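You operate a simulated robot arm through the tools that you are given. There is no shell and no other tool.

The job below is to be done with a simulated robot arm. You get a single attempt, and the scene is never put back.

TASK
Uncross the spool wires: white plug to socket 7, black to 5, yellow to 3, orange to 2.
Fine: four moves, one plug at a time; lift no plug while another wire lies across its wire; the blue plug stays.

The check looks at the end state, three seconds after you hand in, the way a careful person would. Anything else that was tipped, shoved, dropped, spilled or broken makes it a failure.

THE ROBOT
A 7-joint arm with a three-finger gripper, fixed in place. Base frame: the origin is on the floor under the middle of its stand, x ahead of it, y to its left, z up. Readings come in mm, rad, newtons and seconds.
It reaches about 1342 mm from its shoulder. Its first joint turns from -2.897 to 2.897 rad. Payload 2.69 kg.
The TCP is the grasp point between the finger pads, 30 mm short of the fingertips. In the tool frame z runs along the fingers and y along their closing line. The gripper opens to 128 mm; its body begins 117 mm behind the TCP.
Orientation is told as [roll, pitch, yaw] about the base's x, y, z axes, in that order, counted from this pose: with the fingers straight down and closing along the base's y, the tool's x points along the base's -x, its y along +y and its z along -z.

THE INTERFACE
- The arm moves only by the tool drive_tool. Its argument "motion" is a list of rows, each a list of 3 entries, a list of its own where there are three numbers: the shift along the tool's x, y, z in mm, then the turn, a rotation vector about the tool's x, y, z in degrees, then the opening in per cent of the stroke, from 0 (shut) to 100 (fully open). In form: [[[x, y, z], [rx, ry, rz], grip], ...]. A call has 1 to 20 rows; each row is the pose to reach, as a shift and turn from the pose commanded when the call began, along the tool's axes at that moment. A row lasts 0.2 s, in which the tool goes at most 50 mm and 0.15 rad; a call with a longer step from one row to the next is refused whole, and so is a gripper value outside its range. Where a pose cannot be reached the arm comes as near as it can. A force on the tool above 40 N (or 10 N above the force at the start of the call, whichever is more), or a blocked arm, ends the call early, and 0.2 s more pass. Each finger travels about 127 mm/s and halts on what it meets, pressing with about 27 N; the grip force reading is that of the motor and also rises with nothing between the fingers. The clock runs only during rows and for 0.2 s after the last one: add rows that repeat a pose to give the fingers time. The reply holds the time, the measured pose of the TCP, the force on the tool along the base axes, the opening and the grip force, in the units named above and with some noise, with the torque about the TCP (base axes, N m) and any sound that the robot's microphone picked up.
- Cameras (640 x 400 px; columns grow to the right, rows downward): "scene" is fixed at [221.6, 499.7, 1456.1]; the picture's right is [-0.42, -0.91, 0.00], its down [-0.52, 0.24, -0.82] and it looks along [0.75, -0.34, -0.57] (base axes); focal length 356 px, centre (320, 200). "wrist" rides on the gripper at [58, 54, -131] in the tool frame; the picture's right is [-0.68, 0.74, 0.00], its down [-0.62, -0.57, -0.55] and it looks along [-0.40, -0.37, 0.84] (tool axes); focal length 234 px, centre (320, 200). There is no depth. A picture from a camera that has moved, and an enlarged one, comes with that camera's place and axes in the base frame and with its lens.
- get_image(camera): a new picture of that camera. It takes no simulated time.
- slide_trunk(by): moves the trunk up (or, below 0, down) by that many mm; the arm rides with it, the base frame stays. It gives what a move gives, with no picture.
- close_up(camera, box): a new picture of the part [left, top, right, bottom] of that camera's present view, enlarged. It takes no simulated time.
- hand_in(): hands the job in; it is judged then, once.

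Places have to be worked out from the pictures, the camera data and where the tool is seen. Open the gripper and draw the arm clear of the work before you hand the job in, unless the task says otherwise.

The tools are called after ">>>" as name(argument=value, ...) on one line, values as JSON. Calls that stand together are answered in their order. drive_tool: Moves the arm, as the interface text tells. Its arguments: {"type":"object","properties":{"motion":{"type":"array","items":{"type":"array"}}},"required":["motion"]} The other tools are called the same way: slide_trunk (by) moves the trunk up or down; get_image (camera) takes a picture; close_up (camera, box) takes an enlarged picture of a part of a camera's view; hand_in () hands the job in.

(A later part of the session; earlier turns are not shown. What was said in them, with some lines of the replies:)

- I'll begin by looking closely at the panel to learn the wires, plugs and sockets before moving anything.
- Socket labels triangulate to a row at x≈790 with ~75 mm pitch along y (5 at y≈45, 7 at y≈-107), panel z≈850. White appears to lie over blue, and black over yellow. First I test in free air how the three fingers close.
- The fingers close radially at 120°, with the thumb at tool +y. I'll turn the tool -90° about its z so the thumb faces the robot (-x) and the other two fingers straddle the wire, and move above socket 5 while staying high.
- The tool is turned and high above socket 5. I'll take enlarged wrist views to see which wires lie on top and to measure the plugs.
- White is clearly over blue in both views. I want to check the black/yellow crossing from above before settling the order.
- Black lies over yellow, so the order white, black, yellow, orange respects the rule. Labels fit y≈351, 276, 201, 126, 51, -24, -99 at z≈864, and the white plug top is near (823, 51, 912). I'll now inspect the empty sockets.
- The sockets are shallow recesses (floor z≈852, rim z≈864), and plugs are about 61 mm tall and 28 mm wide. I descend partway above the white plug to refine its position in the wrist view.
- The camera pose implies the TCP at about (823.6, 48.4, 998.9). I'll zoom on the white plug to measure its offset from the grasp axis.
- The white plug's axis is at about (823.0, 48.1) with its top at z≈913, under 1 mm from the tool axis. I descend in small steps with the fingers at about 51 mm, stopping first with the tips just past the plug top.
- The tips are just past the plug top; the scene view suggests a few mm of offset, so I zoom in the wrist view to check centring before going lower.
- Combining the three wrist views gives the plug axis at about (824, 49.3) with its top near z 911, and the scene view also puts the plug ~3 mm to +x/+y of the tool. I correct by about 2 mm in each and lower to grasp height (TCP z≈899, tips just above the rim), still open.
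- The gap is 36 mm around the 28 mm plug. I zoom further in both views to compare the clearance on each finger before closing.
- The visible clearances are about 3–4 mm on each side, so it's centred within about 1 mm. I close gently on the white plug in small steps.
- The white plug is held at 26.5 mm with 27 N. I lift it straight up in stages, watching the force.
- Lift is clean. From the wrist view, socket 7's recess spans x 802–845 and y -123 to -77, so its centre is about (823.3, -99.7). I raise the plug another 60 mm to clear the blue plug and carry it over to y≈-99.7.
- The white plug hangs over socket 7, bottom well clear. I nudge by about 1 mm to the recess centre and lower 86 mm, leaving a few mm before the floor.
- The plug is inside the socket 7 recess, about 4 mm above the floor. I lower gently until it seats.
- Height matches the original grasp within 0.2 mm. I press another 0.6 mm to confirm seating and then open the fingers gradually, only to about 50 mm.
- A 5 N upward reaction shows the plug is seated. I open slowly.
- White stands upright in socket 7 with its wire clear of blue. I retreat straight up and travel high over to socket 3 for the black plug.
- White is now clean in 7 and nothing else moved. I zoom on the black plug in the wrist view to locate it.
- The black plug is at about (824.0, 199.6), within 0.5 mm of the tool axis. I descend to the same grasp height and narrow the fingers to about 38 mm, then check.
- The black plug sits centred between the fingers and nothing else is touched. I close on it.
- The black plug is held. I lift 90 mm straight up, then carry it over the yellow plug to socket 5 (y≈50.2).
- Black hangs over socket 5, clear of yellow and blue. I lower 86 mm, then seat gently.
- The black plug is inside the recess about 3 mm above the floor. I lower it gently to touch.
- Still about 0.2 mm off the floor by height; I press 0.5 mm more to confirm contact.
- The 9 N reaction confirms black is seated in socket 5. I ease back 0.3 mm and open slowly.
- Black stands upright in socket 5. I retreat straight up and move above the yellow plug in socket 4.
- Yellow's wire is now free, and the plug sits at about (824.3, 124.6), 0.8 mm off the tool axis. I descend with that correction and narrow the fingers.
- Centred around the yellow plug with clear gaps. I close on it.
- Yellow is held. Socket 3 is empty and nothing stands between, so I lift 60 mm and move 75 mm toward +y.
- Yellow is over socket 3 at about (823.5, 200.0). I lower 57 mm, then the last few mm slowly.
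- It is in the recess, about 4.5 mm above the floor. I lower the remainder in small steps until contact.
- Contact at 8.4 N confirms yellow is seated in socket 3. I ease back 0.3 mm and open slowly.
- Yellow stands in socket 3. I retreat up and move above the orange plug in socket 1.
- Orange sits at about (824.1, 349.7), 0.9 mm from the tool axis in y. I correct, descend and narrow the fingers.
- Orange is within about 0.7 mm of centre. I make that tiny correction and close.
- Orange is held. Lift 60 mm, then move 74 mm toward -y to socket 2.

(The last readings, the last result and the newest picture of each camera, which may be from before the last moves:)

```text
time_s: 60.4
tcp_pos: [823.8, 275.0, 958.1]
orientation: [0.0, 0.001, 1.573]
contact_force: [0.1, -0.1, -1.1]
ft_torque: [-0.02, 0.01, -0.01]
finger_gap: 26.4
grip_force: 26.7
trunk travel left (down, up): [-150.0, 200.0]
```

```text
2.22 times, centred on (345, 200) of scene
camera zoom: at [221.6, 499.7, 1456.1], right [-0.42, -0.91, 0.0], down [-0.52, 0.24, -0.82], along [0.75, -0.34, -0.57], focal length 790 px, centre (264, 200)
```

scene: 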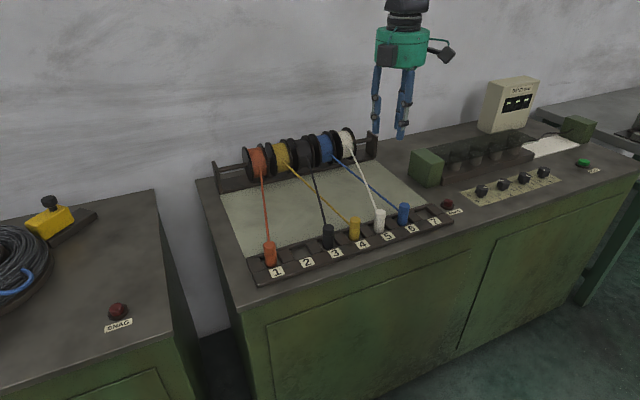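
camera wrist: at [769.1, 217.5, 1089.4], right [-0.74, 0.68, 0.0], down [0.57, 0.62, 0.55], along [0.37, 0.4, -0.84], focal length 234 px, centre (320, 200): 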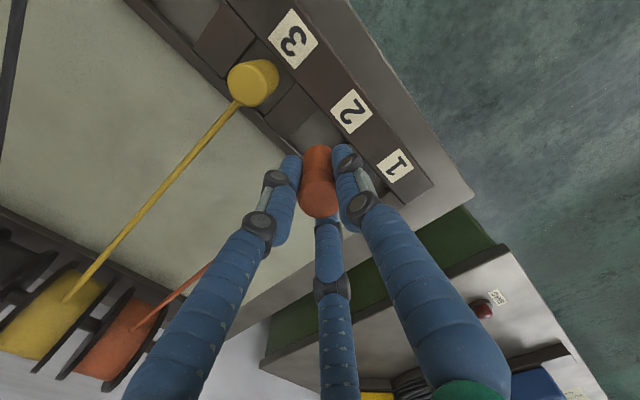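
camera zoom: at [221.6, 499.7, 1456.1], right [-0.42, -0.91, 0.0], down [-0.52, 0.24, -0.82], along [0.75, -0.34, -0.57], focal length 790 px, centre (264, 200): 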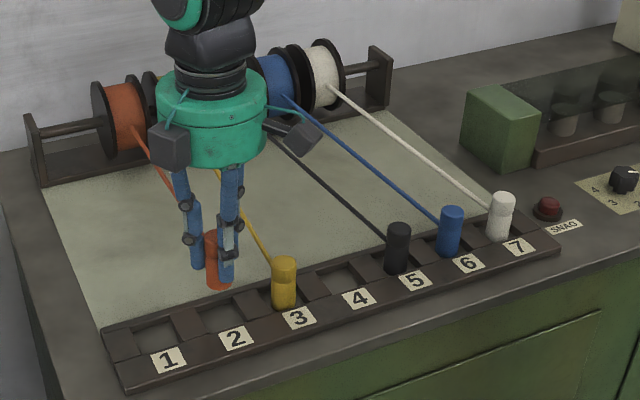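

Orange is over socket 2 at about (822.9, 275.7). I lower 55 mm with a small centring correction.

>>> drive_tool(motion=[[[0.3, -0.5, 15], [0, 0, 0], 0], [[0.3, -0.5, 30], [0, 0, 0], 0], [[0.3, -0.5, 42], [0, 0, 0], 0], [[0.3, -0.5, 50], [0, 0, 0], 0], [[0.3, -0.5, 55], [0, 0, 0], 0], [[0.3, -0.5, 55], [0, 0, 0], 0]])

>>> close_up(camera="wrist", box=[240, 90, 400, 230])

>>> close_up(camera="scene", box=[250, 200, 340, 275])

```text
time_s: 61.8
tcp_pos: [823.8, 276.1, 903.2]
orientation: [0.0, 0.0, 1.571]
contact_force: [-0.3, -0.4, -0.4]
ft_torque: [-0.04, -0.02, 0.03]
finger_gap: 26.6
grip_force: 27.3
trunk travel left (down, up): [-150.0, 200.0]
```

```text
2.86 times, centred on (320, 160) of wrist
camera zoom: at [769.9, 217.4, 1034.6], right [-0.74, 0.68, 0.0], down [0.57, 0.62, 0.55], along [0.37, 0.4, -0.84], focal length 669 px, centre (320, 314)
```

zoom: 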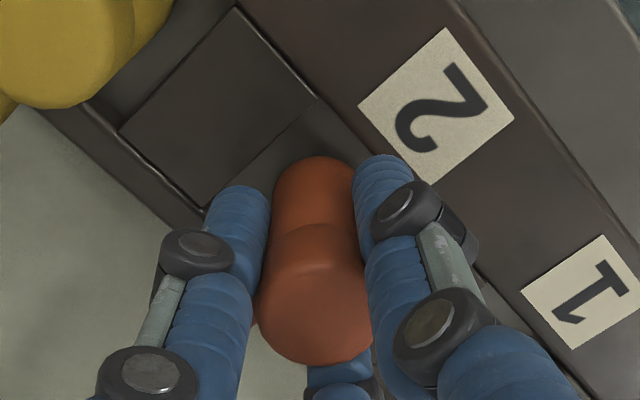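

```text
5.33 times, centred on (295, 238) of scene
camera zoom: at [221.6, 499.7, 1456.1], right [-0.42, -0.91, 0.0], down [-0.52, 0.24, -0.82], along [0.75, -0.34, -0.57], focal length 1897 px, centre (453, 0)
```

zoom: 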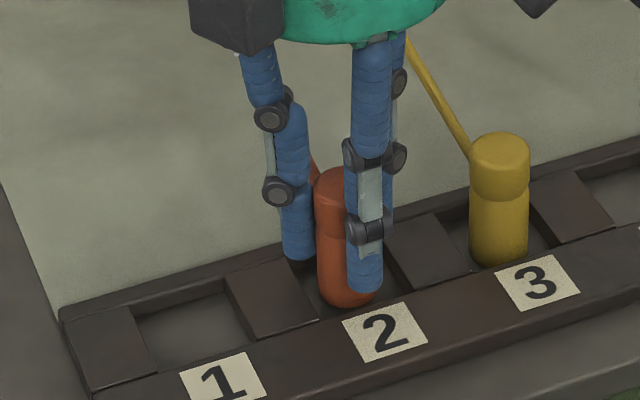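

Orange is in the recess of socket 2, about 4.3 mm above the floor. I seat it slowly.

>>> drive_tool(motion=[[[0, 0, 1.5], [0, 0, 0], 0], [[0, 0, 3], [0, 0, 0], 0], [[0, 0, 4], [0, 0, 0], 0], [[0, 0, 4.6], [0, 0, 0], 0], [[0, 0, 4.6], [0, 0, 0], 0]])

>>> close_up(camera="wrist", box=[240, 90, 400, 230])

```text
time_s: 63.0
tcp_pos: [824.9, 275.8, 900.3]
orientation: [-0.002, -0.001, 1.569]
contact_force: [-0.6, -1.1, -0.2]
ft_torque: [-0.02, 0.02, -0.01]
finger_gap: 26.3
grip_force: 26.7
trunk travel left (down, up): [-150.0, 200.0]
```

```text
2.86 times, centred on (320, 160) of wrist
camera zoom: at [770.4, 217.0, 1030.7], right [-0.74, 0.68, 0.0], down [0.57, 0.62, 0.55], along [0.37, 0.4, -0.84], focal length 669 px, centre (320, 314)
```

zoom: 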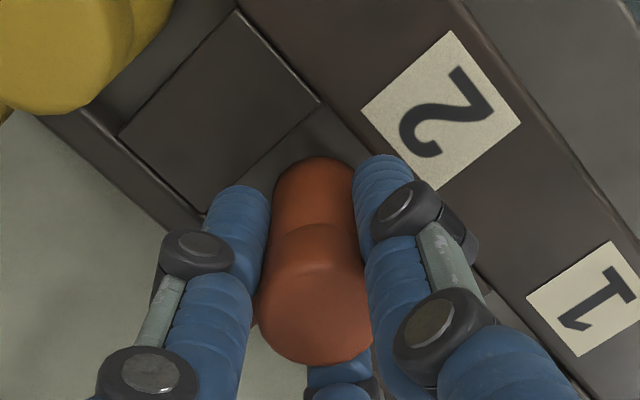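

No contact force yet (about 0.4 mm left by height). I press 0.6 mm more.

>>> drive_tool(motion=[[[0, 0, 0.6], [0, 0, 0], 0], [[0, 0, 0.6], [0, 0, 0], 0]])

```text
time_s: 63.6
tcp_pos: [823.8, 274.9, 898.8]
orientation: [0.0, 0.001, 1.573]
contact_force: [0.0, 0.6, -0.5]
ft_torque: [0.02, -0.02, -0.02]
finger_gap: 26.6
grip_force: 26.8
trunk travel left (down, up): [-150.0, 200.0]
```

Still no reaction, so I lower another 0.5 mm and watch the force.

>>> drive_tool(motion=[[[0, 0, 0.5], [0, 0, 0], 0], [[0, 0, 0.5], [0, 0, 0], 0]])

>>> close_up(camera="scene", box=[270, 220, 320, 265])

```text
time_s: 64.2
tcp_pos: [824.7, 274.7, 900.4]
orientation: [-0.001, 0.001, 1.571]
contact_force: [-1.4, 0.6, 4.4]
ft_torque: [0.0, 0.13, 0.0]
finger_gap: 26.3
grip_force: 27.2
trunk travel left (down, up): [-150.0, 200.0]
```

```text
8.89 times, centred on (295, 242) of scene
camera zoom: at [221.6, 499.7, 1456.1], right [-0.42, -0.91, 0.0], down [-0.52, 0.24, -0.82], along [0.75, -0.34, -0.57], focal length 3162 px, centre (542, -178)
```

zoom: 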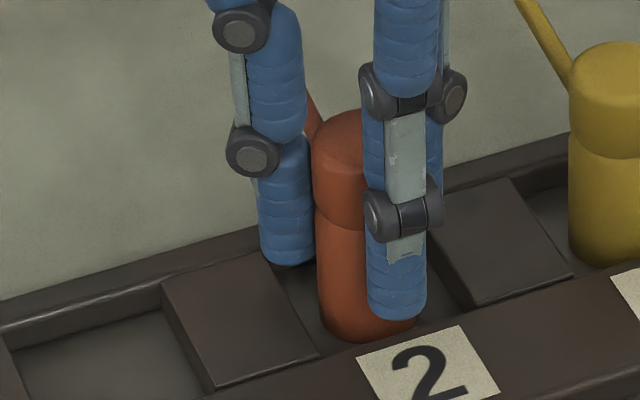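

The 4.4 N reaction shows orange is seated in socket 2. I open slowly.

>>> drive_tool(motion=[[[0, 0, 0], [0, 0, 0], 10], [[0, 0, 0], [0, 0, 0], 20], [[0, 0, 0], [0, 0, 0], 22], [[0, 0, 0], [0, 0, 0], 24], [[0, 0, 0], [0, 0, 0], 28], [[0, 0, 0], [0, 0, 0], 34], [[0, 0, 0], [0, 0, 0], 40], [[0, 0, 0], [0, 0, 0], 40]])

>>> close_up(camera="wrist", box=[240, 90, 400, 230])

>>> close_up(camera="scene", box=[250, 200, 340, 275])

```text
time_s: 66.0
tcp_pos: [824.8, 275.3, 899.1]
orientation: [0.0, 0.001, 1.571]
contact_force: [-0.3, 0.0, -0.3]
ft_torque: [-0.02, -0.01, 0.0]
finger_gap: 51.0
grip_force: 0.2
trunk travel left (down, up): [-150.0, 200.0]
```

```text
2.86 times, centred on (320, 160) of wrist
camera zoom: at [770.3, 216.7, 1029.6], right [-0.74, 0.68, 0.0], down [0.57, 0.62, 0.55], along [0.37, 0.4, -0.84], focal length 669 px, centre (320, 314)
```

zoom: 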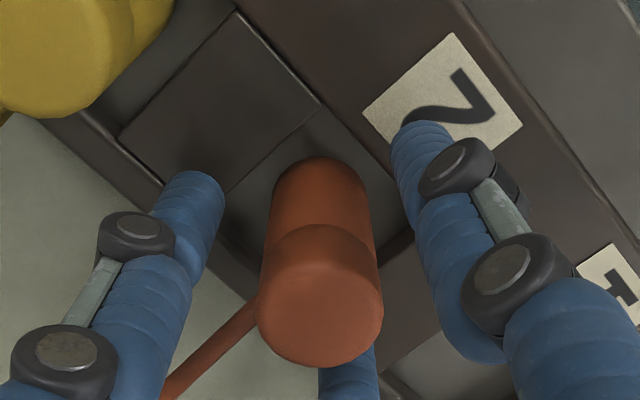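

```text
5.33 times, centred on (295, 238) of scene
camera zoom: at [221.6, 499.7, 1456.1], right [-0.42, -0.91, 0.0], down [-0.52, 0.24, -0.82], along [0.75, -0.34, -0.57], focal length 1897 px, centre (453, 0)
```

zoom: 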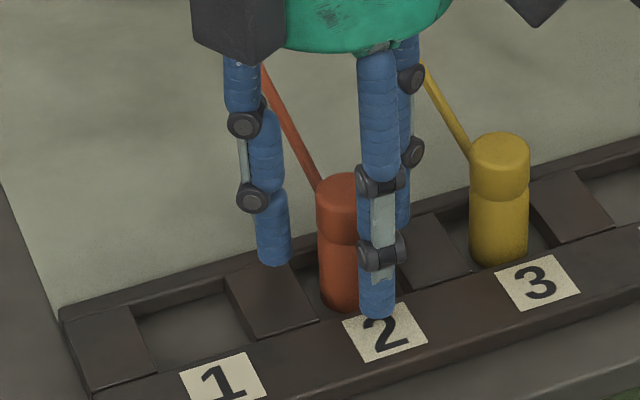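

Orange stands upright in socket 2 with the fingers clear. I retreat straight up, then back toward the robot and open fully.

>>> drive_tool(motion=[[[0, 0, -10], [0, 0, 0], 40], [[0, 0, -25], [0, 0, 0], 40], [[0, 0, -45], [0, 0, 0], 40], [[0, 0, -70], [0, 0, 0], 40], [[0, 0, -100], [0, 0, 0], 40], [[0, 0, -135], [0, 0, 0], 40], [[0, 0, -175], [0, 0, 0], 40], [[0, 0, -215], [0, 0, 0], 40], [[0, 0, -250], [0, 0, 0], 50], [[20, 25, -260], [0, 0, 0], 65], [[45, 55, -260], [0, 0, 0], 80], [[75, 85, -260], [0, 0, 0], 100], [[105, 110, -260], [0, 0, 0], 100], [[135, 128, -260], [0, 0, 0], 100], [[155, 130, -260], [0, 0, 0], 100], [[155, 130, -260], [0, 0, 0], 100]])

>>> get_image(camera="scene")

>>> close_up(camera="scene", box=[230, 110, 460, 290])

>>> get_image(camera="wrist")

```text
time_s: 69.4
tcp_pos: [694.4, 121.1, 1158.7]
orientation: [0.0, 0.0, 1.572]
contact_force: [-0.4, -0.3, 0.9]
ft_torque: [0.03, 0.02, -0.02]
finger_gap: 128.0
grip_force: 0.1
trunk travel left (down, up): [-150.0, 200.0]
```

```text
taken
```

scene: 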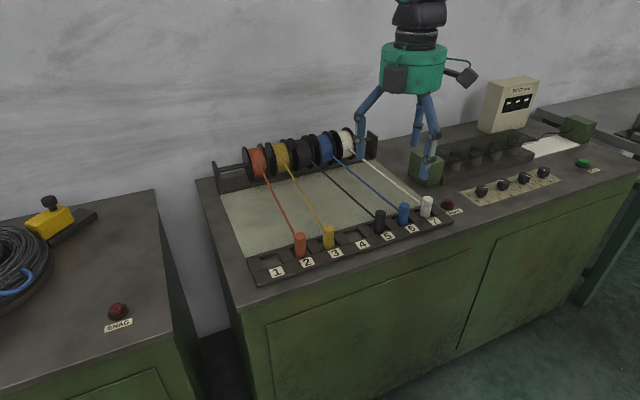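

```text
2.22 times, centred on (345, 200) of scene
camera zoom: at [221.6, 499.7, 1456.1], right [-0.42, -0.91, 0.0], down [-0.52, 0.24, -0.82], along [0.75, -0.34, -0.57], focal length 790 px, centre (264, 200)
```

zoom: 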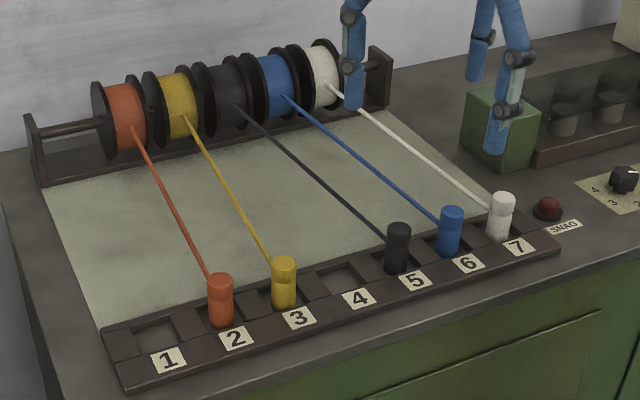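

```text
taken
camera wrist: at [641.1, 62.2, 1288.3], right [-0.74, 0.68, 0.0], down [0.57, 0.62, 0.55], along [0.37, 0.4, -0.84], focal length 234 px, centre (320, 200)
```

wrist: 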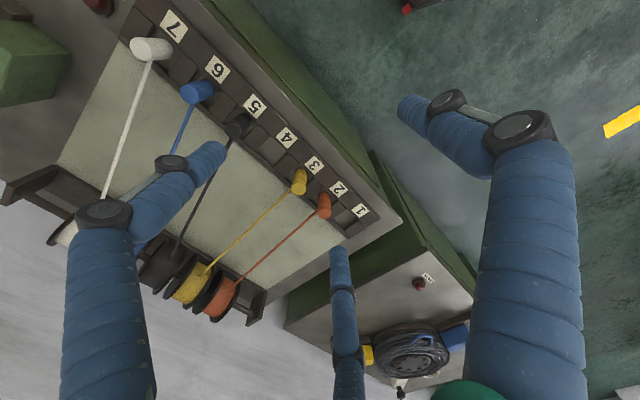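

All wires run parallel: orange 2, yellow 3, black 5, blue 6, white 7. One last close look at the plugs' seating before handing in.

>>> close_up(camera="scene", box=[270, 215, 360, 275])

>>> close_up(camera="scene", box=[360, 185, 450, 245])

```text
6.67 times, centred on (315, 245) of scene
camera zoom: at [221.6, 499.7, 1456.1], right [-0.42, -0.91, 0.0], down [-0.52, 0.24, -0.82], along [0.75, -0.34, -0.57], focal length 2371 px, centre (353, -100)
```

zoom: 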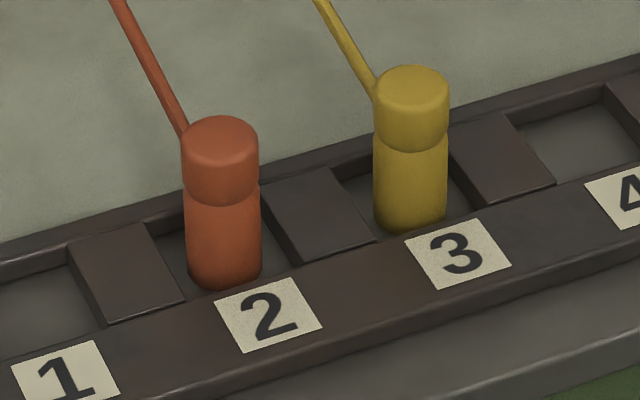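

```text
6.67 times, centred on (405, 215) of scene
camera zoom: at [221.6, 499.7, 1456.1], right [-0.42, -0.91, 0.0], down [-0.52, 0.24, -0.82], along [0.75, -0.34, -0.57], focal length 2371 px, centre (-247, 100)
```

zoom: 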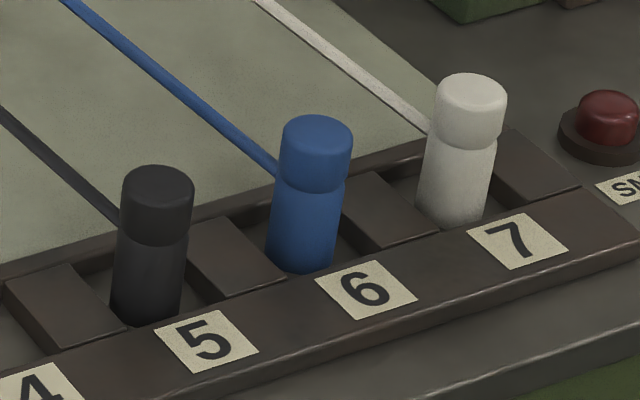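

All four plugs stand upright in their sockets, blue is untouched in 6, no wires cross, and the arm is clear with the gripper open. I hand in the job.

>>> hand_in()

```text
The job is handed in.
```

The wires are uncrossed and the job is handed in. White is in socket 7, black in 5, yellow in 3 and orange in 2, and the blue plug stayed in 6.

- **Order:** I made four moves, one plug at a time: white, black, yellow, orange. White lay over blue and black over yellow, so no plug was lifted while another wire lay across its own.
- **End state:** The last pictures show every plug upright in its socket and no wires crossing. I saw nothing else moved or knocked.
- **Arm:** The gripper is fully open and drawn back clear of the panel.
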